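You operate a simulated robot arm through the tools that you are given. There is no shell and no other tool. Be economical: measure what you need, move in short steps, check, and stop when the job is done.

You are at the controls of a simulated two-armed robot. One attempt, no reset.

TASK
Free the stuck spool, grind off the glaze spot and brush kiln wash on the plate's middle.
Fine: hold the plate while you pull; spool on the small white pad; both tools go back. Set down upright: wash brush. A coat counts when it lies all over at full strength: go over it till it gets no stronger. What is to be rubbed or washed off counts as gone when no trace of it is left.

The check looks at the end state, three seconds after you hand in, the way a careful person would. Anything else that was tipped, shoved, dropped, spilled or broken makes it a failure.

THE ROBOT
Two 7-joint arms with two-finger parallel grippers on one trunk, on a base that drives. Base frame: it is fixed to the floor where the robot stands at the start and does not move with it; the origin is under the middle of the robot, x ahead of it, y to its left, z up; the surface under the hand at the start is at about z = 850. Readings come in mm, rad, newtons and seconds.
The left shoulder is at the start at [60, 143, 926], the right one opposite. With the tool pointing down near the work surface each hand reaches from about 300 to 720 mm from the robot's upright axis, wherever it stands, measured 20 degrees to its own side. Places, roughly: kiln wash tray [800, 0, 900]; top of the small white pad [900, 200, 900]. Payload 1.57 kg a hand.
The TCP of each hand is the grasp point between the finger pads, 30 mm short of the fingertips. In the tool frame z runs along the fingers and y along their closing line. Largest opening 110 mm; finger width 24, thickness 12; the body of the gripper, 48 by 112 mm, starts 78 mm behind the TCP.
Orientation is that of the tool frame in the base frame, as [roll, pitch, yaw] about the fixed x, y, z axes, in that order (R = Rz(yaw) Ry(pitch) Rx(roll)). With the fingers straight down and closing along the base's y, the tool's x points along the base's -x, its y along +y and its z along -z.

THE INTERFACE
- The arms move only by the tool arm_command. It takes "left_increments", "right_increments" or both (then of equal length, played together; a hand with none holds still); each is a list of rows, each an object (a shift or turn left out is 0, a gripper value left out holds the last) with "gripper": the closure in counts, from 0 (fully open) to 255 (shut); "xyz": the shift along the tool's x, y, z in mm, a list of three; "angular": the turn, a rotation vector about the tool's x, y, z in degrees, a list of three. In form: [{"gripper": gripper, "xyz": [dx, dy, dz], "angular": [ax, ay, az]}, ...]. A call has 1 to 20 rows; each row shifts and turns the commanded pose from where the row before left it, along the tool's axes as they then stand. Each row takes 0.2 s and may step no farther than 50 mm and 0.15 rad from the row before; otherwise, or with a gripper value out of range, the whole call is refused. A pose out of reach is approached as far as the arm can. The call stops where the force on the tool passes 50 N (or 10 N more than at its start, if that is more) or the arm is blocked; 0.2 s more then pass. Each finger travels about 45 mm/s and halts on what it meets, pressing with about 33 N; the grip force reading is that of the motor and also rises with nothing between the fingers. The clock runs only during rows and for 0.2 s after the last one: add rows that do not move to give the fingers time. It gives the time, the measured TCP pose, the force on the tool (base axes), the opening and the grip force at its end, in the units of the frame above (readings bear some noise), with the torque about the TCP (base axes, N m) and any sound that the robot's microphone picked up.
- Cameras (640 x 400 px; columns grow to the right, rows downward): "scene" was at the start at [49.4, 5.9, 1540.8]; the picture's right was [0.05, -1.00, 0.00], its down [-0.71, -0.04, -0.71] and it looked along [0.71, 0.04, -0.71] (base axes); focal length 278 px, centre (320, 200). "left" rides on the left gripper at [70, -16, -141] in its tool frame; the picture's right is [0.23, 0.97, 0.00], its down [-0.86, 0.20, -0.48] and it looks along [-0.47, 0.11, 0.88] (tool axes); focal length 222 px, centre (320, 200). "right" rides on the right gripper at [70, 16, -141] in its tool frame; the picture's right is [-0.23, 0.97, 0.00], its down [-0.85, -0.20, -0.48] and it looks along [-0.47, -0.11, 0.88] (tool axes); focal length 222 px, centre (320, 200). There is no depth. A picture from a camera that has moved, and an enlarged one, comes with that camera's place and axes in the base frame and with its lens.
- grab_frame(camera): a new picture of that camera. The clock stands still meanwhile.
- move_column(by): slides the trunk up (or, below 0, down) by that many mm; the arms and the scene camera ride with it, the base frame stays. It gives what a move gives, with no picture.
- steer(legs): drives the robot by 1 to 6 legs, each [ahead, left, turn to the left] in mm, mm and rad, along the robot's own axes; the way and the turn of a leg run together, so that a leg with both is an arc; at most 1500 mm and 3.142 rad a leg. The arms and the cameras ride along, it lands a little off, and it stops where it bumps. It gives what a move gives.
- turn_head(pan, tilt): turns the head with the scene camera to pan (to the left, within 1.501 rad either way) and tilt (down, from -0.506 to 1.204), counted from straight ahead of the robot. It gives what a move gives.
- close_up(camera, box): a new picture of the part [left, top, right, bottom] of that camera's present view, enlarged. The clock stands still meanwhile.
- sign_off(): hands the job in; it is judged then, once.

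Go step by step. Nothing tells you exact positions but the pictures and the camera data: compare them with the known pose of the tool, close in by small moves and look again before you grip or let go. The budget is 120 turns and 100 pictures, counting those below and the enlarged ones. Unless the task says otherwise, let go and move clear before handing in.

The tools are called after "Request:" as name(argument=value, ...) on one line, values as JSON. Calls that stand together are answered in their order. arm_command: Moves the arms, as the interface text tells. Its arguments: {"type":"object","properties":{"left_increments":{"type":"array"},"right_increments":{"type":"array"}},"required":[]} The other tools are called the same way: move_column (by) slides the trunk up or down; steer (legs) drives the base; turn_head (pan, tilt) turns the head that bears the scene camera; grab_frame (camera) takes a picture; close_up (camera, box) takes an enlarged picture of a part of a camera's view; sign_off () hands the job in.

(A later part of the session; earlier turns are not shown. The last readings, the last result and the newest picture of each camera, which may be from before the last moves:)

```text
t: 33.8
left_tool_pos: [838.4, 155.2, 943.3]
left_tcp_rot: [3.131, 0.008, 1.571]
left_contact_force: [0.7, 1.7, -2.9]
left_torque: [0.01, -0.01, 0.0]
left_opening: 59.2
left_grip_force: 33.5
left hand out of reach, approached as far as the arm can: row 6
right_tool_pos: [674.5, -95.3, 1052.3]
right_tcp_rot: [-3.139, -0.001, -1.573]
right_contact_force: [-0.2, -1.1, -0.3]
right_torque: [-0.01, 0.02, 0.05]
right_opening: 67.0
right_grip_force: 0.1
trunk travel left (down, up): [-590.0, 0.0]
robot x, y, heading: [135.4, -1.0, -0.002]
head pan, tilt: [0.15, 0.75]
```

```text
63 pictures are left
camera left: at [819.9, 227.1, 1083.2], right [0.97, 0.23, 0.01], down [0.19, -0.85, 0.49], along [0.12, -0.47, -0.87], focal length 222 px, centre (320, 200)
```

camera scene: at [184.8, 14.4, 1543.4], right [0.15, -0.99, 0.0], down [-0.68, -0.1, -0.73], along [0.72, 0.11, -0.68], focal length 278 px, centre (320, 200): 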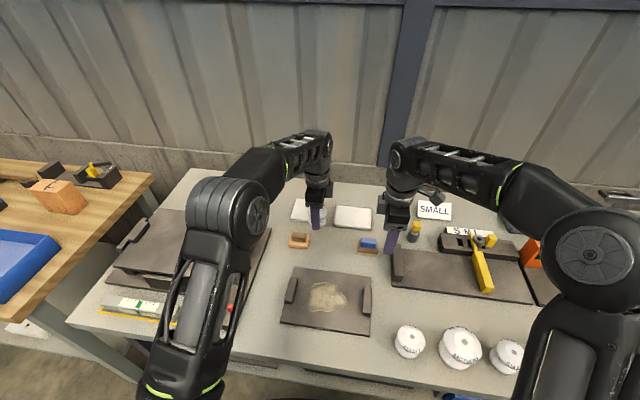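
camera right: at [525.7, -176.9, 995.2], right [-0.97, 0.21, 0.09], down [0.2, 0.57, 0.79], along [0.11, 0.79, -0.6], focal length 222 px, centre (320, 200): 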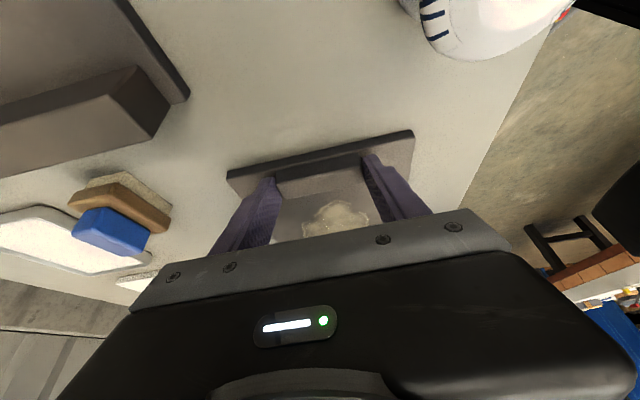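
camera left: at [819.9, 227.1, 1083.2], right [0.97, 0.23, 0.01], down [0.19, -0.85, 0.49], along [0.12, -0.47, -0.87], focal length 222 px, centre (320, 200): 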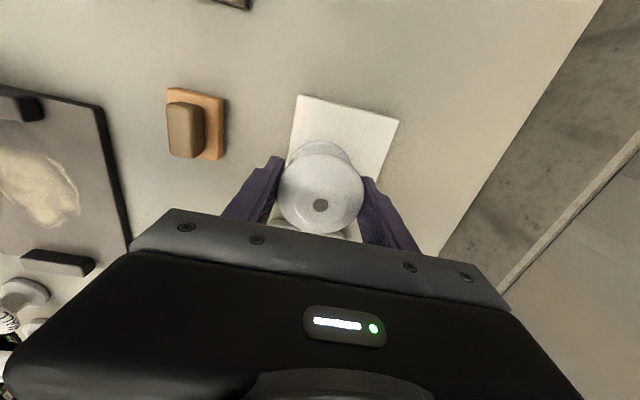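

Request:
arm_command(left_increments=[{"xyz": [0, 0, 15]}, {"xyz": [2, 7, 5]}, {"xyz": [2, 7, 5]}, {}])

Request:
grab_frame(camera="left")

Request:
close_up(camera="scene", box=[260, 160, 400, 280])

```text
t: 34.8
left_tool_pos: [841.7, 156.9, 924.1]
left_tcp_rot: [3.129, 0.007, 1.571]
left_contact_force: [-0.4, 0.5, -1.8]
left_torque: [0.01, -0.02, -0.01]
left_opening: 59.2
left_grip_force: 33.3
left hand out of reach, approached as far as the arm can: row 2, 3
right_tool_pos: [674.8, -94.4, 1052.5]
right_tcp_rot: [-3.14, -0.002, -1.574]
right_contact_force: [0.5, 0.4, 0.8]
right_torque: [0.01, -0.03, 0.04]
right_opening: 67.3
right_grip_force: 0.1
trunk travel left (down, up): [-590.0, 0.0]
robot x, y, heading: [132.7, 0.8, 0.003]
head pan, tilt: [0.15, 0.75]
```

```text
62 pictures are left
camera left: at [823.2, 228.8, 1063.2], right [0.97, 0.23, 0.01], down [0.19, -0.85, 0.49], along [0.12, -0.47, -0.87], focal length 222 px, centre (320, 200)
```

left: 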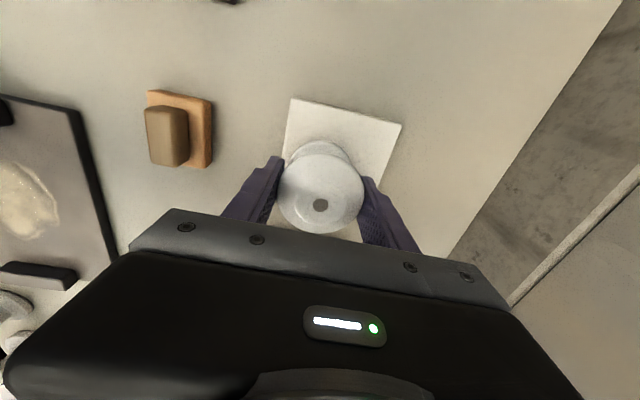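

```text
3.33 times, centred on (330, 220) of scene
camera zoom: at [184.9, 14.4, 1608.5], right [0.15, -0.99, 0.0], down [-0.67, -0.1, -0.73], along [0.72, 0.11, -0.68], focal length 925 px, centre (287, 133)
```

zoom: 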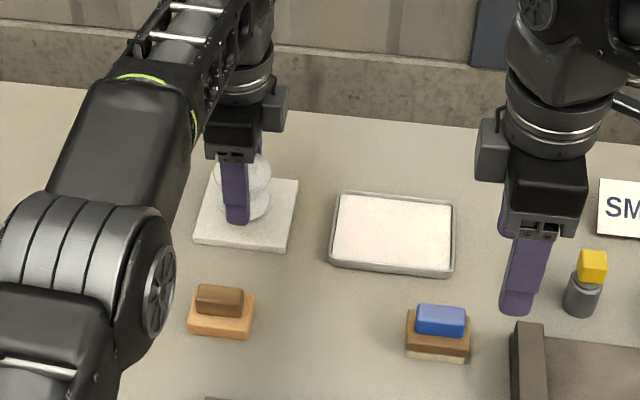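

Request:
arm_command(left_increments=[{"xyz": [0, 0, 8]}, {"xyz": [0, 0, 6]}, {"xyz": [0, 6, 0]}, {"xyz": [0, 6, 0]}, {}])

Request:
close_up(camera="left", box=[220, 70, 440, 230])

```text
t: 36.0
left_tool_pos: [839.7, 158.0, 908.6]
left_tcp_rot: [3.131, 0.008, 1.57]
left_contact_force: [-1.1, 0.3, -1.6]
left_torque: [-0.03, 0.02, -0.04]
left_opening: 59.1
left_grip_force: 33.1
left hand out of reach, approached as far as the arm can: row 3, 4
right_tool_pos: [675.0, -94.8, 1051.3]
right_tcp_rot: [-3.14, -0.001, -1.575]
right_contact_force: [0.1, 0.5, 0.9]
right_torque: [-0.02, 0.0, 0.0]
right_opening: 66.9
right_grip_force: 0.1
trunk travel left (down, up): [-590.0, 0.0]
robot x, y, heading: [138.0, 2.9, 0.004]
head pan, tilt: [0.15, 0.75]
```

```text
2.50 times, centred on (330, 150) of left
camera zoom: at [823.5, 228.2, 1048.8], right [0.97, 0.23, 0.01], down [0.2, -0.85, 0.49], along [0.12, -0.47, -0.87], focal length 555 px, centre (295, 325)
```

zoom: 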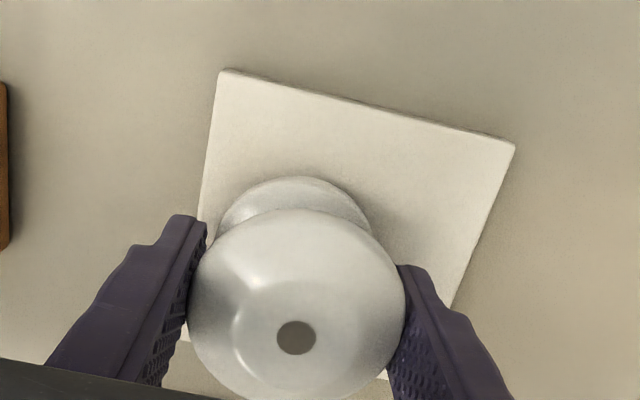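

The spool stands fully over the pad (about 7 mm margin on the near side). Lower to contact.

Request:
arm_command(left_increments=[{"xyz": [0, 0, 3]}, {"xyz": [0, 0, 2]}, {"xyz": [0, 0, 2]}, {}])

```text
t: 37.0
left_tool_pos: [839.8, 157.3, 901.6]
left_tcp_rot: [3.13, 0.007, 1.57]
left_contact_force: [-0.2, 0.4, 0.7]
left_torque: [0.0, 0.01, 0.01]
left_opening: 59.3
left_grip_force: 33.0
right_tool_pos: [674.9, -95.8, 1052.6]
right_tcp_rot: [-3.14, -0.003, -1.575]
right_contact_force: [0.6, -0.1, -0.8]
right_torque: [0.02, 0.0, -0.01]
right_opening: 66.9
right_grip_force: 0.1
trunk travel left (down, up): [-590.0, 0.0]
robot x, y, heading: [137.5, 2.4, 0.004]
head pan, tilt: [0.15, 0.75]
```

Request:
arm_command(left_increments=[{"xyz": [0, 0, 1]}, {}])

```text
t: 37.6
left_tool_pos: [840.0, 156.4, 901.2]
left_tcp_rot: [3.129, 0.007, 1.572]
left_contact_force: [3.3, 1.2, 5.4]
left_torque: [0.05, 0.1, -0.03]
left_opening: 59.2
left_grip_force: 32.7
right_tool_pos: [675.5, -95.6, 1052.2]
right_tcp_rot: [-3.141, -0.002, -1.574]
right_contact_force: [-0.2, 0.2, -0.7]
right_torque: [0.02, -0.02, 0.01]
right_opening: 66.9
right_grip_force: 0.0
trunk travel left (down, up): [-590.0, 0.0]
robot x, y, heading: [135.6, -3.0, 0.002]
head pan, tilt: [0.15, 0.75]
```

Contact. Release and lift.

Request:
arm_command(left_increments=[{"gripper": 50}, {}, {}, {}, {"xyz": [0, 0, -20]}, {"xyz": [0, 0, -30]}, {"xyz": [0, -20, -20]}, {"xyz": [0, -30, 0]}, {}])

Request:
grab_frame(camera="left")

Request:
close_up(camera="scene", box=[260, 160, 400, 280])

```text
t: 39.6
left_tool_pos: [786.7, 156.7, 971.6]
left_tcp_rot: [3.132, 0.005, 1.569]
left_contact_force: [-0.5, 0.8, -0.4]
left_torque: [-0.02, -0.02, 0.0]
left_opening: 88.3
left_grip_force: 0.2
left hand out of reach, approached as far as the arm can: row 6
right_tool_pos: [675.1, -95.1, 1052.6]
right_tcp_rot: [-3.141, -0.004, -1.576]
right_contact_force: [0.9, -0.3, 0.2]
right_torque: [-0.05, 0.02, 0.0]
right_opening: 66.9
right_grip_force: 0.1
trunk travel left (down, up): [-590.0, 0.0]
robot x, y, heading: [134.5, -0.7, 0.004]
head pan, tilt: [0.15, 0.75]
```

```text
59 pictures are left
camera left: at [769.1, 228.8, 1111.3], right [0.97, 0.23, 0.01], down [0.19, -0.85, 0.49], along [0.12, -0.47, -0.87], focal length 222 px, centre (320, 200)
```

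left: 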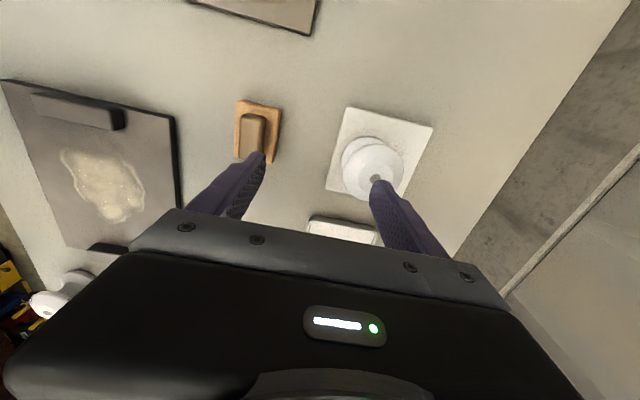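

```text
3.33 times, centred on (330, 220) of scene
camera zoom: at [185.2, 14.3, 1608.5], right [0.15, -0.99, 0.0], down [-0.67, -0.1, -0.73], along [0.72, 0.11, -0.68], focal length 925 px, centre (287, 133)
```

zoom: 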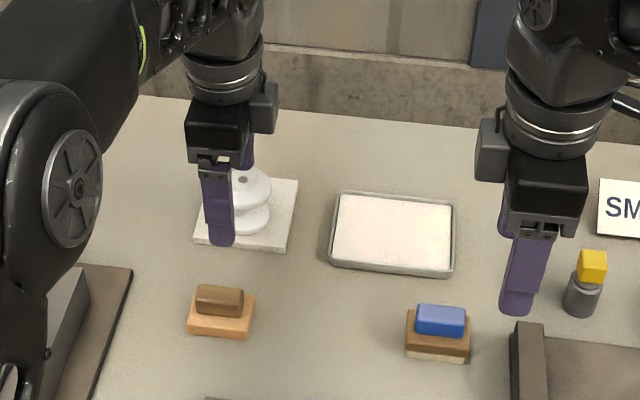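

Request:
close_up(camera="left", box=[200, 80, 320, 180])

Request:
close_up(camera="scene", box=[295, 220, 385, 275])

```text
4.00 times, centred on (260, 130) of left
camera zoom: at [769.1, 228.8, 1111.3], right [0.97, 0.23, 0.01], down [0.19, -0.85, 0.49], along [0.12, -0.47, -0.87], focal length 888 px, centre (560, 480)
```

zoom: 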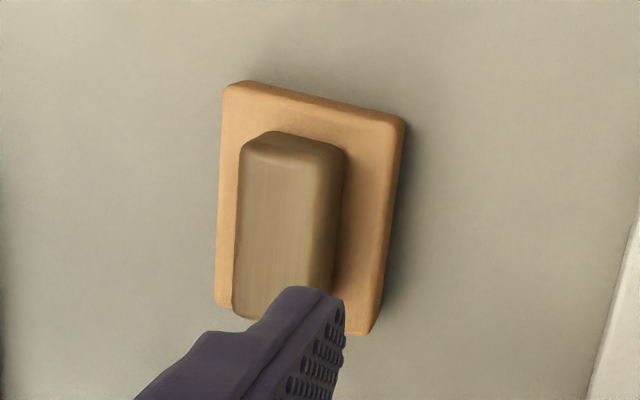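

```text
7.11 times, centred on (340, 248) of scene
camera zoom: at [185.2, 14.3, 1608.5], right [0.15, -0.99, 0.0], down [-0.67, -0.1, -0.73], along [0.72, 0.11, -0.68], focal length 1974 px, centre (178, -138)
```

zoom: 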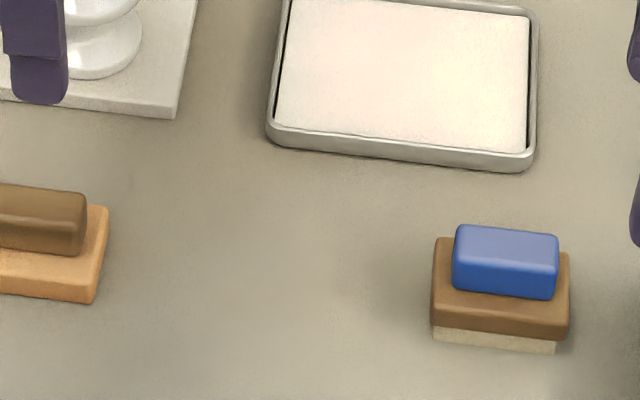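

Grinding block at about (716, 162). Left hand moves over it.

Request:
arm_command(left_increments=[{"xyz": [0, -35, 0], "gripper": 100}, {"xyz": [5, -36, 0]}, {"xyz": [0, 0, 20]}, {"xyz": [0, 0, 12]}, {}])

Request:
grab_frame(camera="left")

Request:
close_up(camera="scene", box=[260, 180, 360, 270])

```text
t: 40.8
left_tool_pos: [713.9, 162.9, 936.4]
left_tcp_rot: [3.134, 0.007, 1.57]
left_contact_force: [-0.3, -0.2, -0.4]
left_torque: [-0.01, 0.04, 0.02]
left_opening: 66.8
left_grip_force: 0.0
right_tool_pos: [675.3, -94.8, 1052.2]
right_tcp_rot: [-3.139, -0.002, -1.574]
right_contact_force: [-0.1, 0.7, 0.2]
right_torque: [0.0, 0.01, -0.03]
right_opening: 67.2
right_grip_force: 0.1
trunk travel left (down, up): [-590.0, 0.0]
robot x, y, heading: [137.8, 1.5, -0.0]
head pan, tilt: [0.15, 0.75]
```

```text
55 pictures are left
camera left: at [698.0, 233.3, 1077.1], right [0.97, 0.23, 0.01], down [0.19, -0.85, 0.49], along [0.12, -0.47, -0.87], focal length 222 px, centre (320, 200)
```

left: 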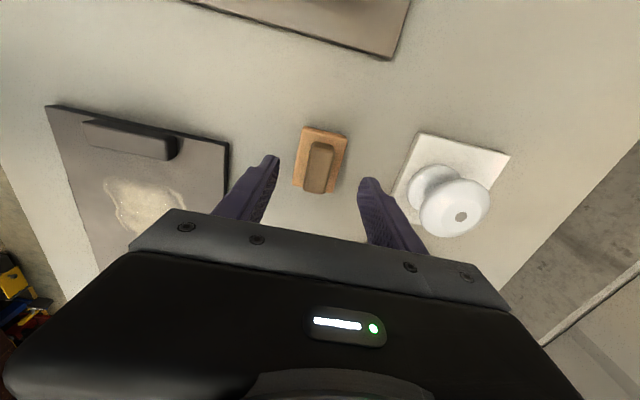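

```text
4.44 times, centred on (310, 225) of scene
camera zoom: at [184.8, 14.3, 1608.5], right [0.15, -0.99, 0.0], down [-0.67, -0.1, -0.73], along [0.72, 0.11, -0.68], focal length 1234 px, centre (364, 89)
```

zoom: 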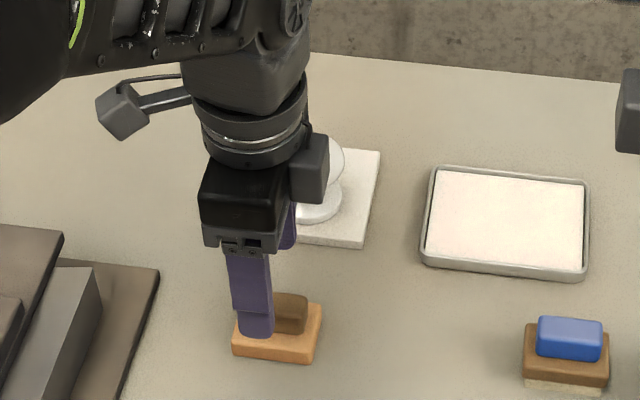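

Request:
arm_command(left_increments=[{"xyz": [2, 2, 15]}, {"xyz": [0, 0, 15]}, {}])

Request:
close_up(camera="left", box=[240, 90, 400, 210])

Request:
close_up(camera="scene", box=[260, 200, 340, 270])

```text
t: 41.6
left_tool_pos: [717.2, 164.6, 906.9]
left_tcp_rot: [3.132, 0.007, 1.571]
left_contact_force: [-0.1, 0.6, -0.1]
left_torque: [-0.04, 0.01, 0.01]
left_opening: 66.8
left_grip_force: 0.0
right_tool_pos: [676.0, -94.0, 1052.1]
right_tcp_rot: [-3.139, -0.003, -1.573]
right_contact_force: [-0.2, -0.3, 0.3]
right_torque: [0.01, 0.02, -0.01]
right_opening: 66.9
right_grip_force: 0.1
trunk travel left (down, up): [-590.0, 0.0]
robot x, y, heading: [131.8, 1.2, 0.003]
head pan, tilt: [0.15, 0.75]
```

```text
3.33 times, centred on (320, 150) of left
camera zoom: at [700.0, 235.7, 1047.5], right [0.97, 0.23, 0.01], down [0.19, -0.85, 0.49], along [0.12, -0.47, -0.87], focal length 740 px, centre (320, 367)
```

zoom: 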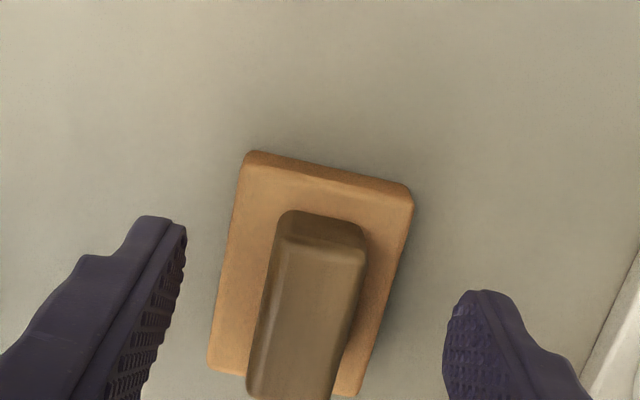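

```text
5.71 times, centred on (300, 235) of scene
camera zoom: at [184.5, 14.4, 1608.5], right [0.15, -0.99, 0.0], down [-0.67, -0.1, -0.73], along [0.72, 0.11, -0.68], focal length 1586 px, centre (434, 0)
```

zoom: 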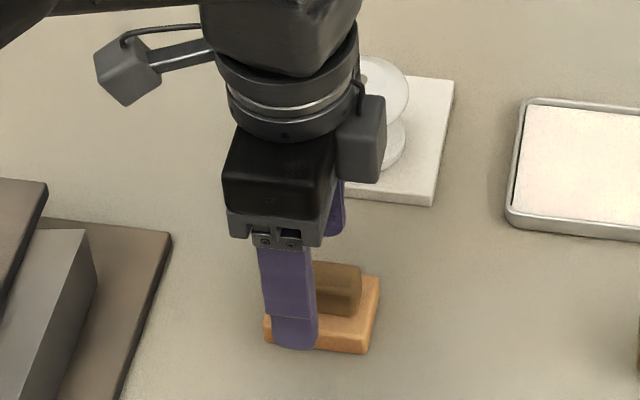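

Request:
arm_command(left_increments=[{"xyz": [-2, -1, 4]}, {"gripper": 255}, {}, {}, {}, {}])

Request:
close_up(camera="left", box=[240, 90, 400, 210])

```text
t: 43.0
left_tool_pos: [715.9, 163.4, 903.5]
left_tcp_rot: [3.13, 0.007, 1.57]
left_contact_force: [-0.3, 0.2, 1.2]
left_torque: [-0.02, 0.07, -0.02]
left_opening: 21.5
left_grip_force: 33.1
right_tool_pos: [674.7, -94.2, 1053.1]
right_tcp_rot: [-3.14, -0.002, -1.574]
right_contact_force: [0.4, 0.6, 0.6]
right_torque: [0.02, 0.01, 0.02]
right_opening: 67.0
right_grip_force: 0.0
trunk travel left (down, up): [-590.0, 0.0]
robot x, y, heading: [139.4, 2.8, 0.006]
head pan, tilt: [0.15, 0.75]
```

```text
3.33 times, centred on (320, 150) of left
camera zoom: at [699.5, 234.4, 1043.5], right [0.97, 0.23, 0.01], down [0.19, -0.85, 0.49], along [0.12, -0.47, -0.87], focal length 740 px, centre (320, 367)
```

zoom: 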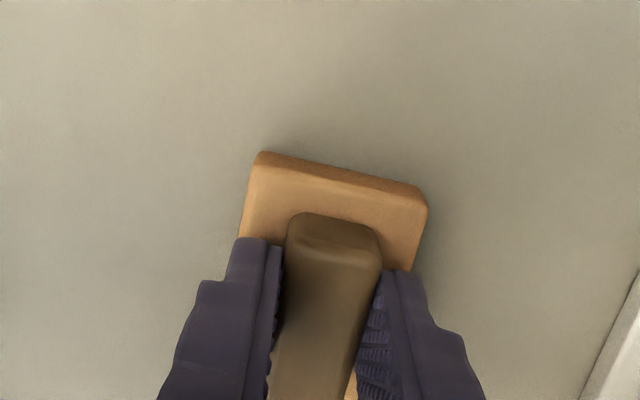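

Grinder gripped. I lift it, and take the right hand back to the leaned lug grip to keep the plate from sliding; first a look at the plate.

Request:
arm_command(left_increments=[{"xyz": [0, 0, -20]}, {"xyz": [0, 0, -30]}, {"xyz": [0, 0, -30]}, {}, {}, {}, {}, {}], right_increments=[{"angular": [0, -8.4, 0], "gripper": 0}, {"angular": [0, -8.4, 0]}, {"angular": [0, -8.2, 0]}, {"xyz": [0, 34, 0]}, {"xyz": [0, 34, 0]}, {"xyz": [0, 34, 0]}, {"xyz": [0, 32, 0]}, {}])

Request:
close_up(camera="scene", box=[260, 240, 400, 360])

Request:
grab_frame(camera="right")

```text
t: 44.8
left_tool_pos: [717.2, 162.8, 983.4]
left_tcp_rot: [3.133, 0.006, 1.57]
left_contact_force: [-0.8, 0.0, -0.6]
left_torque: [-0.02, 0.04, 0.03]
left_opening: 21.4
left_grip_force: 32.8
right_tool_pos: [543.6, -92.3, 1053.3]
right_tcp_rot: [-3.141, 0.434, -1.571]
right_contact_force: [0.6, -0.1, -0.3]
right_torque: [0.0, 0.0, 0.0]
right_opening: 110.1
right_grip_force: 0.1
trunk travel left (down, up): [-590.0, 0.0]
robot x, y, heading: [137.5, -1.0, 0.001]
head pan, tilt: [0.15, 0.75]
```

```text
3.33 times, centred on (330, 300) of scene
camera zoom: at [185.5, 14.4, 1608.4], right [0.15, -0.99, 0.0], down [-0.67, -0.1, -0.73], along [0.72, 0.11, -0.68], focal length 925 px, centre (287, -133)
```

zoom: 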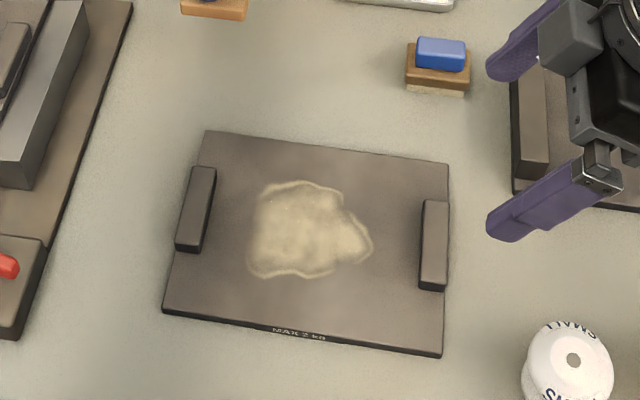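

```text
49 pictures are left
camera right: at [527.2, -215.2, 1150.9], right [-0.97, 0.21, 0.09], down [0.2, 0.57, 0.79], along [0.11, 0.79, -0.6], focal length 222 px, centre (320, 200)
```

right: 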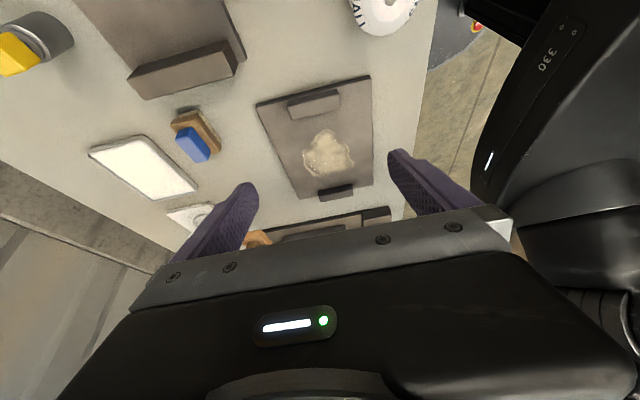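

Request:
arm_command(right_increments=[{"xyz": [6, 0, 28]}, {"xyz": [6, 0, 28]}, {"xyz": [6, 0, 29]}, {"xyz": [6, 0, 29]}, {"xyz": [4, 2, 28]}, {}])

Request:
grab_frame(camera="right")

Request:
close_up(camera="scene", box=[320, 260, 400, 350])

```text
t: 46.2
left_tool_pos: [715.7, 162.6, 982.6]
left_tcp_rot: [3.132, 0.007, 1.571]
left_contact_force: [-0.1, 0.0, -2.0]
left_torque: [0.01, -0.01, 0.01]
left_opening: 21.5
left_grip_force: 33.4
right_tool_pos: [540.0, -60.0, 910.8]
right_tcp_rot: [-3.141, 0.434, -1.573]
right_contact_force: [-0.4, -0.1, 0.4]
right_torque: [-0.03, 0.01, 0.03]
right_opening: 110.0
right_grip_force: 0.0
trunk travel left (down, up): [-590.0, 0.0]
robot x, y, heading: [131.9, 0.1, 0.004]
head pan, tilt: [0.15, 0.75]
```

```text
48 pictures are left
camera right: at [523.9, -183.4, 1009.4], right [-0.97, 0.21, 0.09], down [0.2, 0.57, 0.79], along [0.11, 0.79, -0.6], focal length 222 px, centre (320, 200)
```

right: 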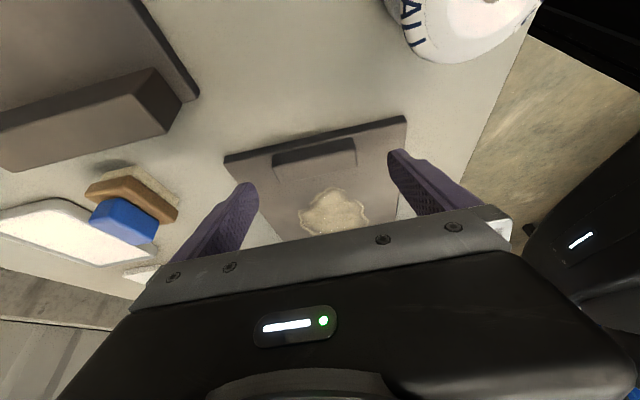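

```text
4.44 times, centred on (360, 305) of scene
camera zoom: at [184.3, 14.4, 1608.5], right [0.15, -0.99, 0.0], down [-0.67, -0.1, -0.73], along [0.72, 0.11, -0.68], focal length 1234 px, centre (142, -267)
```

zoom: 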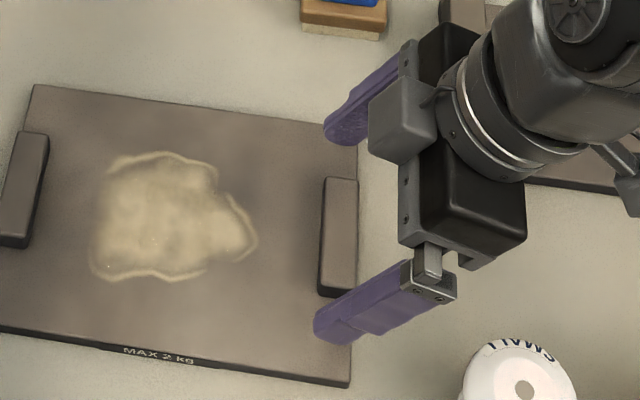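

Request:
arm_command(right_increments=[{"xyz": [1, -2, 7]}, {"xyz": [1, 0, 8]}, {"gripper": 255}, {}, {}, {}, {}])

Request:
grab_frame(camera="right")

```text
t: 47.8
left_tool_pos: [716.6, 163.8, 982.7]
left_tcp_rot: [3.13, 0.007, 1.569]
left_contact_force: [-0.9, 0.1, -1.4]
left_torque: [0.02, 0.0, 0.01]
left_opening: 21.5
left_grip_force: 33.2
right_tool_pos: [540.8, -55.5, 895.7]
right_tcp_rot: [-3.14, 0.435, -1.571]
right_contact_force: [-0.8, 0.1, -0.4]
right_torque: [-0.02, 0.19, 0.0]
right_opening: 69.7
right_grip_force: 32.6
trunk travel left (down, up): [-590.0, 0.0]
robot x, y, heading: [132.8, -2.7, 0.001]
head pan, tilt: [0.15, 0.75]
```

```text
46 pictures are left
camera right: at [526.1, -178.5, 995.2], right [-0.97, 0.21, 0.09], down [0.2, 0.57, 0.79], along [0.11, 0.79, -0.6], focal length 222 px, centre (320, 200)
```

right: 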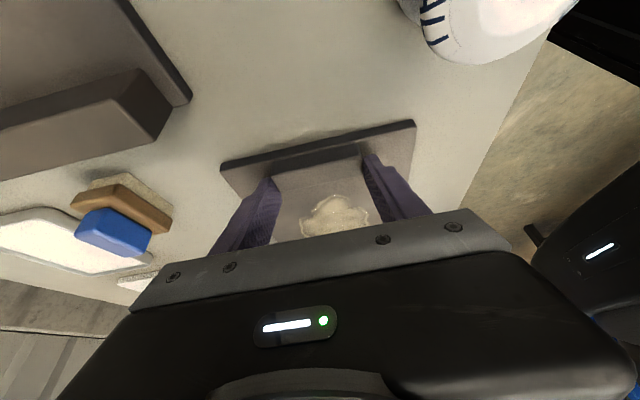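

Plate held. Bring the grinder over the glaze.

Request:
arm_command(left_increments=[{"xyz": [-21, -35, 0]}, {"xyz": [-21, -35, 0]}, {"xyz": [-21, -35, 0]}, {"xyz": [-21, -35, 0]}, {"xyz": [-21, -35, 0]}, {"xyz": [0, 0, 20]}, {"xyz": [0, 0, 20]}, {"xyz": [0, 0, 15]}, {}])

Request:
grab_frame(camera="left")

Request:
close_up(camera="scene", box=[260, 240, 400, 360])

```text
t: 49.8
left_tool_pos: [542.1, 56.2, 927.3]
left_tcp_rot: [3.131, 0.009, 1.57]
left_contact_force: [0.0, 0.4, -1.7]
left_torque: [-0.01, 0.02, 0.02]
left_opening: 21.2
left_grip_force: 33.1
right_tool_pos: [542.8, -56.6, 896.6]
right_tcp_rot: [-3.14, 0.434, -1.573]
right_contact_force: [-0.8, -2.3, 1.1]
right_torque: [-0.2, 0.3, 0.41]
right_opening: 70.0
right_grip_force: 33.3
trunk travel left (down, up): [-590.0, 0.0]
robot x, y, heading: [133.4, -1.3, 0.004]
head pan, tilt: [0.15, 0.75]
```

```text
45 pictures are left
camera left: at [524.7, 127.4, 1066.9], right [0.97, 0.23, 0.01], down [0.2, -0.85, 0.49], along [0.12, -0.47, -0.87], focal length 222 px, centre (320, 200)
```

left: 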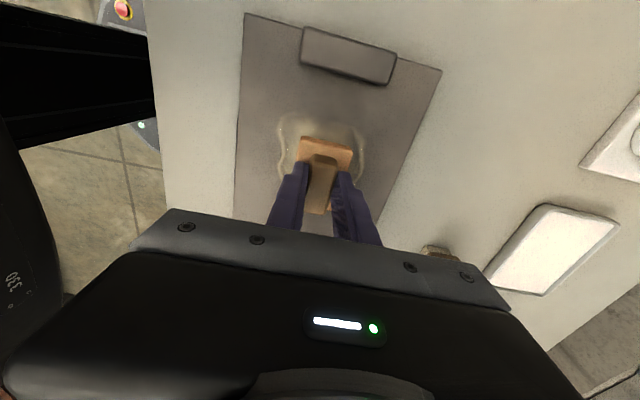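

```text
3.33 times, centred on (330, 300) of scene
camera zoom: at [184.8, 14.0, 1608.5], right [0.15, -0.99, 0.0], down [-0.67, -0.1, -0.73], along [0.72, 0.11, -0.68], focal length 925 px, centre (287, -133)
```

zoom: 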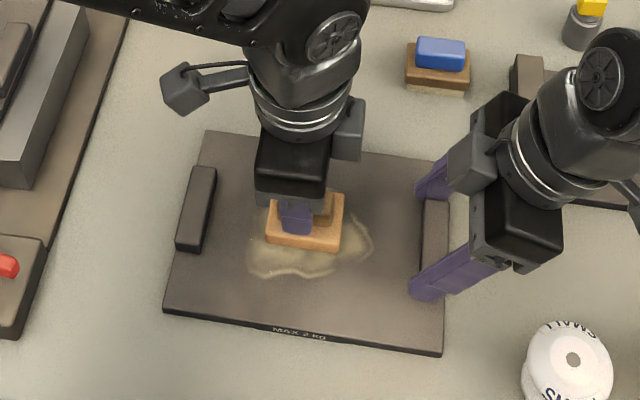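

Request:
arm_command(left_increments=[{"xyz": [0, 0, 8]}, {"xyz": [0, 0, 3]}, {"xyz": [0, 0, 2]}, {}])

```text
t: 50.8
left_tool_pos: [543.4, 55.8, 914.0]
left_tcp_rot: [3.128, 0.009, 1.571]
left_contact_force: [-5.2, 2.0, 33.0]
left_torque: [0.13, 0.43, -0.08]
left_opening: 21.2
left_grip_force: 32.9
right_tool_pos: [541.5, -56.6, 896.1]
right_tcp_rot: [-3.14, 0.436, -1.574]
right_contact_force: [5.0, 0.6, -12.0]
right_torque: [-0.04, -0.02, -0.15]
right_opening: 69.6
right_grip_force: 33.0
trunk travel left (down, up): [-590.0, 0.0]
robot x, y, heading: [133.5, -1.4, 0.005]
head pan, tilt: [0.15, 0.75]
```

Request:
arm_command(left_increments=[{"xyz": [0, 0, -1]}, {"xyz": [15, 0, 0]}, {"xyz": [15, 0, 0]}, {"xyz": [-15, 0, 0]}, {"xyz": [-15, 0, 0]}, {"xyz": [-15, 0, 0]}, {"xyz": [-15, 0, 0]}, {"xyz": [15, 0, 0]}, {"xyz": [15, 0, 0]}, {}])

Request:
close_up(camera="scene", box=[260, 240, 400, 360])

```text
t: 53.0
left_tool_pos: [543.3, 56.9, 912.9]
left_tcp_rot: [3.134, 0.007, 1.571]
left_contact_force: [0.3, 0.6, -2.2]
left_torque: [-0.01, 0.02, -0.02]
left_opening: 21.3
left_grip_force: 33.0
right_tool_pos: [541.4, -56.3, 897.0]
right_tcp_rot: [-3.137, 0.435, -1.571]
right_contact_force: [-2.1, 0.6, -1.2]
right_torque: [0.62, -0.47, 0.32]
right_opening: 69.6
right_grip_force: 32.8
trunk travel left (down, up): [-590.0, 0.0]
robot x, y, heading: [129.3, -1.1, 0.0]
head pan, tilt: [0.15, 0.75]
```

```text
3.33 times, centred on (330, 300) of scene
camera zoom: at [184.5, 14.3, 1608.4], right [0.15, -0.99, 0.0], down [-0.67, -0.1, -0.73], along [0.72, 0.11, -0.68], focal length 925 px, centre (287, -133)
```

zoom: 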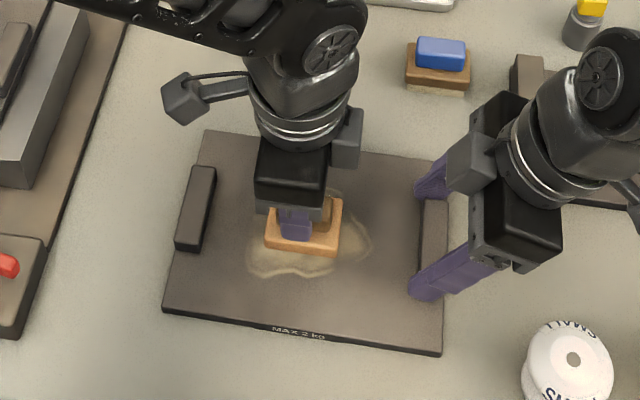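

Request:
arm_command(left_increments=[{"xyz": [0, 0, 0.7]}, {"xyz": [15, 0, 0]}, {"xyz": [15, 0, 0]}, {}])

```text
t: 54.0
left_tool_pos: [540.7, 87.4, 914.2]
left_tcp_rot: [3.133, 0.008, 1.571]
left_contact_force: [0.1, -0.4, -1.9]
left_torque: [-0.01, -0.01, -0.01]
left_opening: 21.5
left_grip_force: 32.8
right_tool_pos: [542.6, -56.8, 896.8]
right_tcp_rot: [-3.139, 0.434, -1.572]
right_contact_force: [-1.1, 3.6, 0.1]
right_torque: [0.02, -0.54, 0.33]
right_opening: 70.0
right_grip_force: 32.6
trunk travel left (down, up): [-590.0, 0.0]
robot x, y, heading: [135.9, -0.1, 0.006]
head pan, tilt: [0.15, 0.75]
```

Request:
arm_command(left_increments=[{"xyz": [0, 0, 0.6]}, {"xyz": [-15, 0, 0]}, {"xyz": [-15, 0, 0]}, {}])

Request:
arm_command(left_increments=[{"xyz": [0, 0, 0.4]}, {"xyz": [-15, 0, 0]}, {"xyz": [-15, 0, 0]}, {}])

```text
t: 55.0
left_tool_pos: [541.5, 58.1, 916.1]
left_tcp_rot: [3.13, 0.011, 1.57]
left_contact_force: [0.5, 0.6, -1.5]
left_torque: [0.02, -0.01, -0.01]
left_opening: 21.3
left_grip_force: 33.0
right_tool_pos: [543.3, -55.0, 898.5]
right_tcp_rot: [-3.141, 0.433, -1.573]
right_contact_force: [0.2, 4.0, 1.4]
right_torque: [0.49, -0.02, 0.3]
right_opening: 69.7
right_grip_force: 32.8
trunk travel left (down, up): [-590.0, 0.0]
robot x, y, heading: [131.7, 2.5, -0.001]
head pan, tilt: [0.15, 0.75]
```

```text
t: 56.0
left_tool_pos: [541.1, 27.2, 913.1]
left_tcp_rot: [3.132, 0.008, 1.57]
left_contact_force: [-0.7, 3.2, 5.8]
left_torque: [0.36, 0.19, -0.07]
left_opening: 21.6
left_grip_force: 33.1
right_tool_pos: [542.1, -56.1, 897.1]
right_tcp_rot: [-3.138, 0.435, -1.574]
right_contact_force: [1.1, 1.7, 0.3]
right_torque: [0.35, 0.24, -0.02]
right_opening: 69.6
right_grip_force: 33.0
trunk travel left (down, up): [-590.0, 0.0]
robot x, y, heading: [136.1, -0.4, 0.0]
head pan, tilt: [0.15, 0.75]
```

Request:
arm_command(left_increments=[{"xyz": [0, 0, 0.5]}, {"xyz": [15, 0, 0]}, {"xyz": [15, 0, 0]}, {"xyz": [15, 0, 0]}, {"xyz": [15, 0, 0]}, {"xyz": [-15, 0, 0]}, {"xyz": [-15, 0, 0]}, {"xyz": [-15, 0, 0]}, {"xyz": [-15, 0, 0]}, {"xyz": [15, 0, 0]}, {"xyz": [15, 0, 0]}, {"xyz": [15, 0, 0]}, {"xyz": [15, 0, 0]}, {}])

Request:
close_up(camera="scene", box=[260, 240, 400, 360])

```text
t: 59.0
left_tool_pos: [542.0, 87.8, 911.7]
left_tcp_rot: [3.131, 0.007, 1.57]
left_contact_force: [0.3, -4.9, 8.7]
left_torque: [-0.32, 0.26, 0.08]
left_opening: 21.5
left_grip_force: 32.7
right_tool_pos: [541.6, -56.2, 897.7]
right_tcp_rot: [3.142, 0.434, -1.573]
right_contact_force: [0.7, 3.2, 0.1]
right_torque: [-0.08, -0.23, -0.34]
right_opening: 70.1
right_grip_force: 32.6
trunk travel left (down, up): [-590.0, 0.0]
robot x, y, heading: [135.0, -2.5, 0.005]
head pan, tilt: [0.15, 0.75]
```

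```text
3.33 times, centred on (330, 300) of scene
camera zoom: at [183.9, 13.9, 1608.5], right [0.15, -0.99, 0.0], down [-0.67, -0.1, -0.73], along [0.72, 0.11, -0.68], focal length 925 px, centre (287, -133)
```

zoom: 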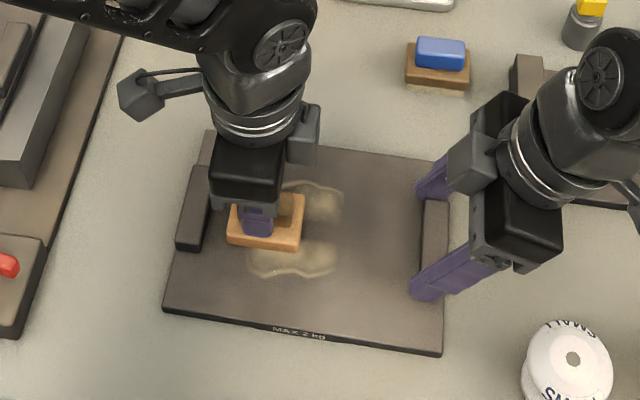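

The middle band is clean. Now the near and far bands.

Request:
arm_command(left_increments=[{"xyz": [0, -20, 0.2]}, {"xyz": [-15, 0, 0]}, {"xyz": [-15, 0, 0]}, {"xyz": [-15, 0, 0]}, {"xyz": [-15, 0, 0]}, {"xyz": [15, 0, 0]}, {"xyz": [15, 0, 0]}, {"xyz": [15, 0, 0]}, {"xyz": [15, 0, 0]}, {"xyz": [0, -13, 0]}, {"xyz": [-15, 0, 0]}, {"xyz": [-15, 0, 0]}, {"xyz": [-15, 0, 0]}, {"xyz": [-15, 0, 0]}, {"xyz": [15, 0, 0]}, {"xyz": [15, 0, 0]}, {"xyz": [15, 0, 0]}, {"xyz": [15, 0, 0]}, {}])

Request:
arm_command(left_increments=[{"xyz": [0, 18, 0.2]}, {"xyz": [0, 18, 0]}, {"xyz": [0, 17, 0]}, {"xyz": [-15, 0, 0]}, {"xyz": [-15, 0, 0]}, {"xyz": [-15, 0, 0]}, {"xyz": [-15, 0, 0]}, {"xyz": [15, 0, 0]}, {"xyz": [15, 0, 0]}, {"xyz": [15, 0, 0]}, {"xyz": [15, 0, 0]}, {"xyz": [0, 13, 0]}, {"xyz": [-15, 0, 0]}, {"xyz": [-15, 0, 0]}, {"xyz": [-15, 0, 0]}, {"xyz": [-15, 0, 0]}, {"xyz": [20, 0, 0]}, {"xyz": [20, 0, 0]}, {"xyz": [20, 0, 0]}, {}])

Request:
close_up(camera="scene", box=[260, 240, 400, 360])

```text
t: 63.0
left_tool_pos: [508.6, 86.2, 912.5]
left_tcp_rot: [3.132, 0.006, 1.571]
left_contact_force: [0.3, -0.1, -1.2]
left_torque: [0.02, 0.01, 0.02]
left_opening: 21.6
left_grip_force: 32.8
right_tool_pos: [541.9, -55.5, 898.0]
right_tcp_rot: [-3.14, 0.433, -1.572]
right_contact_force: [-3.2, -2.3, 5.4]
right_torque: [-0.07, -0.22, -0.3]
right_opening: 69.6
right_grip_force: 33.3
trunk travel left (down, up): [-590.0, 0.0]
robot x, y, heading: [139.0, 3.2, 0.003]
head pan, tilt: [0.15, 0.75]
```

```text
t: 67.2
left_tool_pos: [576.1, 86.5, 912.3]
left_tcp_rot: [3.13, 0.005, 1.57]
left_contact_force: [-0.3, -0.1, -2.3]
left_torque: [0.04, 0.01, -0.01]
left_opening: 21.6
left_grip_force: 32.8
right_tool_pos: [540.9, -57.2, 897.5]
right_tcp_rot: [-3.14, 0.435, -1.572]
right_contact_force: [-2.9, -1.6, 5.4]
right_torque: [-0.42, 0.1, -0.17]
right_opening: 70.0
right_grip_force: 33.1
trunk travel left (down, up): [-590.0, 0.0]
robot x, y, heading: [131.4, 0.6, 0.001]
head pan, tilt: [0.15, 0.75]
```

```text
3.33 times, centred on (330, 300) of scene
camera zoom: at [184.0, 14.3, 1608.5], right [0.15, -0.99, 0.0], down [-0.67, -0.1, -0.73], along [0.72, 0.11, -0.68], focal length 925 px, centre (287, -133)
```

zoom: 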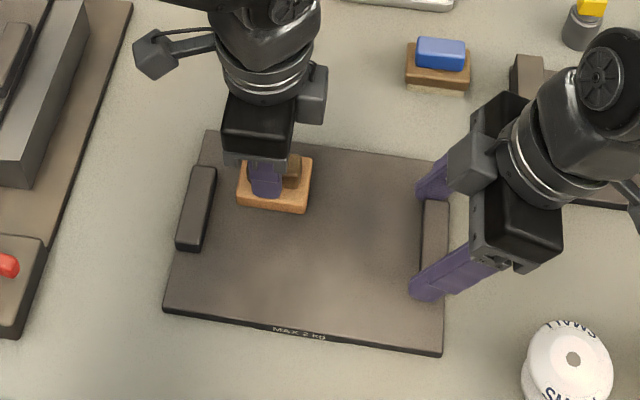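

It looks gone; I'll lift away and check closely for traces.

Request:
arm_command(left_increments=[{"xyz": [0, 0, -25]}, {"xyz": [0, 30, -30]}, {"xyz": [0, 35, 0]}, {"xyz": [0, 35, 0]}, {}])

Request:
close_up(camera="scene", box=[280, 255, 380, 345])

Request:
close_up(camera="left", box=[0, 40, 240, 240])

```text
t: 68.4
left_tool_pos: [673.4, 89.0, 968.3]
left_tcp_rot: [3.131, 0.007, 1.571]
left_contact_force: [-0.5, -0.3, -1.5]
left_torque: [0.01, -0.01, 0.03]
left_opening: 21.3
left_grip_force: 32.9
right_tool_pos: [541.7, -56.9, 897.3]
right_tcp_rot: [-3.139, 0.435, -1.573]
right_contact_force: [0.1, -2.4, 5.7]
right_torque: [0.03, 0.73, 0.28]
right_opening: 69.9
right_grip_force: 33.8
trunk travel left (down, up): [-590.0, 0.0]
robot x, y, heading: [139.6, 3.0, 0.0]
head pan, tilt: [0.15, 0.75]
```

```text
4.44 times, centred on (330, 300) of scene
camera zoom: at [184.3, 14.1, 1608.5], right [0.15, -0.99, 0.0], down [-0.67, -0.1, -0.73], along [0.72, 0.11, -0.68], focal length 1234 px, centre (276, -244)
```

zoom: 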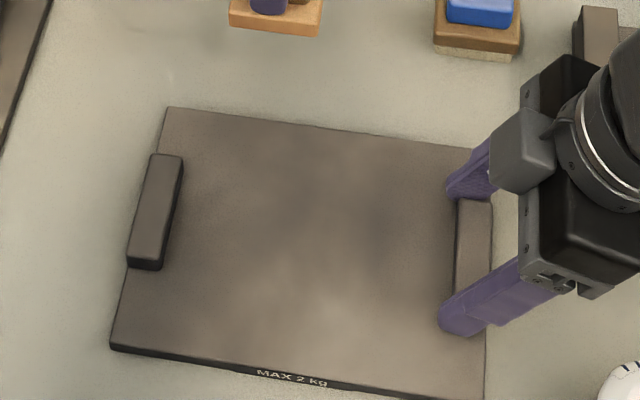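

```text
2.00 times, centred on (120, 140) of left
camera zoom: at [656.3, 160.5, 1108.2], right [0.97, 0.23, 0.01], down [0.2, -0.85, 0.49], along [0.12, -0.47, -0.87], focal length 444 px, centre (720, 320)
```

zoom: 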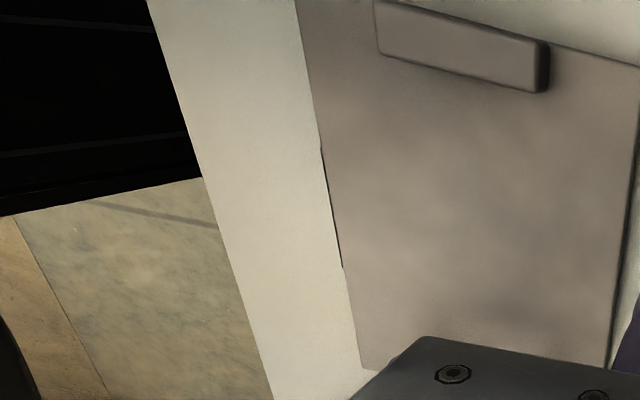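

The plate is clean. Return the grinder to its place at (716, 163).

Request:
arm_command(left_increments=[{"xyz": [25, 15, 0]}, {"xyz": [25, 15, 0]}, {"xyz": [25, 14, 0]}, {"xyz": [0, 0, 20]}, {"xyz": [0, 0, 20]}, {"xyz": [0, 0, 16]}, {}])

Request:
arm_command(left_increments=[{"xyz": [0, 0, 5]}, {"xyz": [0, 0, 2]}, {}])

```text
t: 70.0
left_tool_pos: [718.6, 162.3, 911.2]
left_tcp_rot: [3.13, 0.007, 1.571]
left_contact_force: [-0.1, 0.1, -1.0]
left_torque: [0.03, 0.03, 0.04]
left_opening: 21.4
left_grip_force: 33.0
right_tool_pos: [541.6, -56.3, 897.2]
right_tcp_rot: [-3.139, 0.434, -1.573]
right_contact_force: [-1.8, -2.0, 3.4]
right_torque: [-0.2, -0.06, -0.09]
right_opening: 69.6
right_grip_force: 33.4
trunk travel left (down, up): [-590.0, 0.0]
robot x, y, heading: [134.7, 1.1, 0.005]
head pan, tilt: [0.15, 0.75]
```

```text
t: 70.8
left_tool_pos: [719.4, 161.9, 904.4]
left_tcp_rot: [3.132, 0.007, 1.573]
left_contact_force: [0.8, 0.0, -0.7]
left_torque: [-0.01, 0.02, -0.03]
left_opening: 21.3
left_grip_force: 33.0
right_tool_pos: [542.6, -55.0, 897.8]
right_tcp_rot: [-3.141, 0.435, -1.572]
right_contact_force: [-2.9, -1.7, 3.4]
right_torque: [-0.01, 0.0, -0.01]
right_opening: 70.0
right_grip_force: 32.7
trunk travel left (down, up): [-590.0, 0.0]
robot x, y, heading: [134.5, -0.3, 0.002]
head pan, tilt: [0.15, 0.75]
```

Request:
arm_command(left_increments=[{"xyz": [1.5, -2.5, 1]}, {"xyz": [0, 0, 0.5]}, {}])

```text
t: 71.6
left_tool_pos: [717.0, 162.6, 903.3]
left_tcp_rot: [3.131, 0.007, 1.57]
left_contact_force: [0.2, 0.3, -2.2]
left_torque: [0.0, -0.02, 0.0]
left_opening: 21.1
left_grip_force: 32.8
right_tool_pos: [542.6, -55.1, 897.1]
right_tcp_rot: [-3.138, 0.435, -1.573]
right_contact_force: [-2.1, -1.0, 3.3]
right_torque: [0.01, 0.06, -0.03]
right_opening: 69.9
right_grip_force: 33.8
trunk travel left (down, up): [-590.0, 0.0]
robot x, y, heading: [135.3, -0.6, 0.003]
head pan, tilt: [0.15, 0.75]
```

Request:
arm_command(left_increments=[{"xyz": [0, 0, 0.8]}, {"xyz": [0, 0, 0.7]}, {}])

```text
t: 72.4
left_tool_pos: [716.1, 163.2, 901.0]
left_tcp_rot: [3.13, 0.005, 1.571]
left_contact_force: [0.6, 0.1, -2.9]
left_torque: [-0.01, -0.01, 0.0]
left_opening: 21.4
left_grip_force: 32.6
right_tool_pos: [540.7, -56.2, 898.3]
right_tcp_rot: [-3.139, 0.435, -1.573]
right_contact_force: [-2.0, -0.9, 3.1]
right_torque: [-0.02, 0.09, 0.0]
right_opening: 69.7
right_grip_force: 33.2
trunk travel left (down, up): [-590.0, 0.0]
robot x, y, heading: [137.4, -0.7, -0.002]
head pan, tilt: [0.15, 0.75]
```

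Request:
arm_command(left_increments=[{"xyz": [0, 0, 0.8]}, {"xyz": [0, 0, 0.7]}, {}])

Request:
close_up(camera="scene", box=[270, 220, 330, 265])

```text
t: 73.2
left_tool_pos: [717.2, 163.1, 900.1]
left_tcp_rot: [3.131, 0.007, 1.571]
left_contact_force: [-0.2, -0.2, -1.2]
left_torque: [0.01, 0.0, -0.01]
left_opening: 21.6
left_grip_force: 33.2
right_tool_pos: [542.3, -55.7, 896.1]
right_tcp_rot: [-3.142, 0.434, -1.573]
right_contact_force: [-2.3, -0.4, 2.2]
right_torque: [-0.01, 0.11, -0.01]
right_opening: 69.9
right_grip_force: 32.7
trunk travel left (down, up): [-590.0, 0.0]
robot x, y, heading: [134.8, -3.2, 0.001]
head pan, tilt: [0.15, 0.75]
```

```text
8.89 times, centred on (300, 242) of scene
camera zoom: at [184.2, 14.3, 1608.5], right [0.15, -0.99, 0.0], down [-0.67, -0.1, -0.73], along [0.72, 0.11, -0.68], focal length 2468 px, centre (498, -178)
```

zoom: 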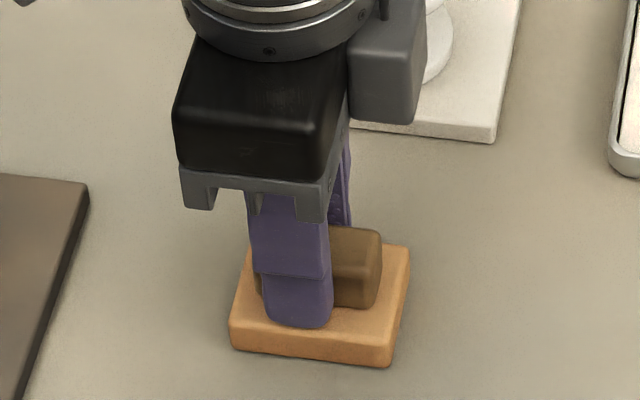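

Request:
arm_command(left_increments=[{"xyz": [0, 0, 1]}, {"xyz": [0, 0, 0.7]}, {}])

```text
t: 74.0
left_tool_pos: [716.5, 162.7, 900.3]
left_tcp_rot: [3.128, 0.007, 1.57]
left_contact_force: [-0.5, 0.6, 11.2]
left_torque: [0.14, 0.31, -0.01]
left_opening: 21.3
left_grip_force: 32.7
right_tool_pos: [541.9, -55.9, 896.8]
right_tcp_rot: [-3.14, 0.433, -1.573]
right_contact_force: [0.7, 1.7, 0.7]
right_torque: [-0.12, 0.23, -0.14]
right_opening: 69.8
right_grip_force: 32.9
trunk travel left (down, up): [-590.0, 0.0]
robot x, y, heading: [128.6, 1.5, 0.003]
head pan, tilt: [0.15, 0.75]
```

Grinder is down. Release, rise, and go look at the brush near (713, -48).

Request:
arm_command(left_increments=[{"gripper": 100}, {}, {}, {}, {"xyz": [0, 0, -20]}, {"xyz": [0, 0, -30]}, {"xyz": [0, 0, -30]}, {"xyz": [-35, 0, 0]}, {"xyz": [-35, 0, 0]}, {"xyz": [-35, 0, 0]}, {"xyz": [-35, 0, 0]}, {"xyz": [-35, -2, 0]}, {"xyz": [-30, 0, 0]}, {}])

Request:
grab_frame(camera="left")

Request:
grab_frame(camera="scene")

```text
t: 77.0
left_tool_pos: [715.2, -41.7, 980.6]
left_tcp_rot: [3.131, 0.008, 1.571]
left_contact_force: [0.0, -0.6, -0.6]
left_torque: [0.0, 0.03, 0.0]
left_opening: 66.8
left_grip_force: 0.0
right_tool_pos: [542.4, -57.1, 897.9]
right_tcp_rot: [-3.139, 0.434, -1.573]
right_contact_force: [-1.3, -0.2, 0.9]
right_torque: [0.39, 0.24, 0.14]
right_opening: 69.9
right_grip_force: 33.5
trunk travel left (down, up): [-590.0, 0.0]
robot x, y, heading: [129.9, 2.3, -0.001]
head pan, tilt: [0.15, 0.75]
```

```text
37 pictures are left
camera left: at [697.8, 29.5, 1121.2], right [0.97, 0.23, 0.01], down [0.2, -0.85, 0.49], along [0.12, -0.47, -0.87], focal length 222 px, centre (320, 200)
```

left: 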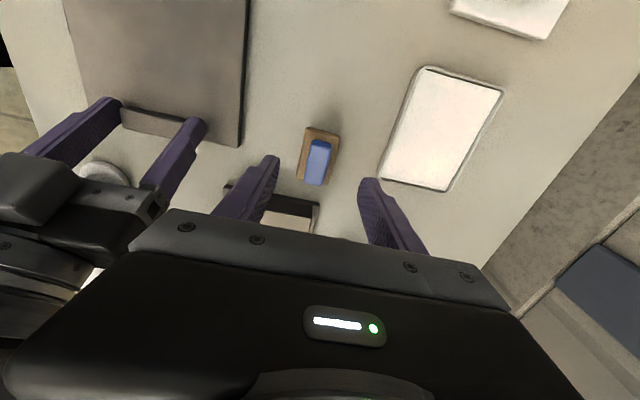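

```text
36 pictures are left
camera scene: at [184.3, 14.1, 1608.5], right [0.15, -0.99, 0.0], down [-0.67, -0.1, -0.73], along [0.72, 0.11, -0.68], focal length 278 px, centre (320, 200)
```

scene: 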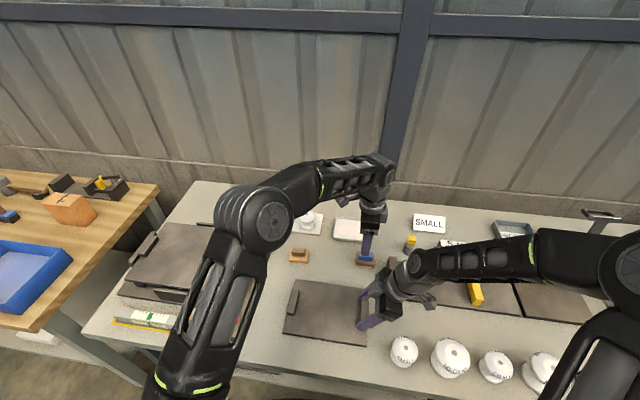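

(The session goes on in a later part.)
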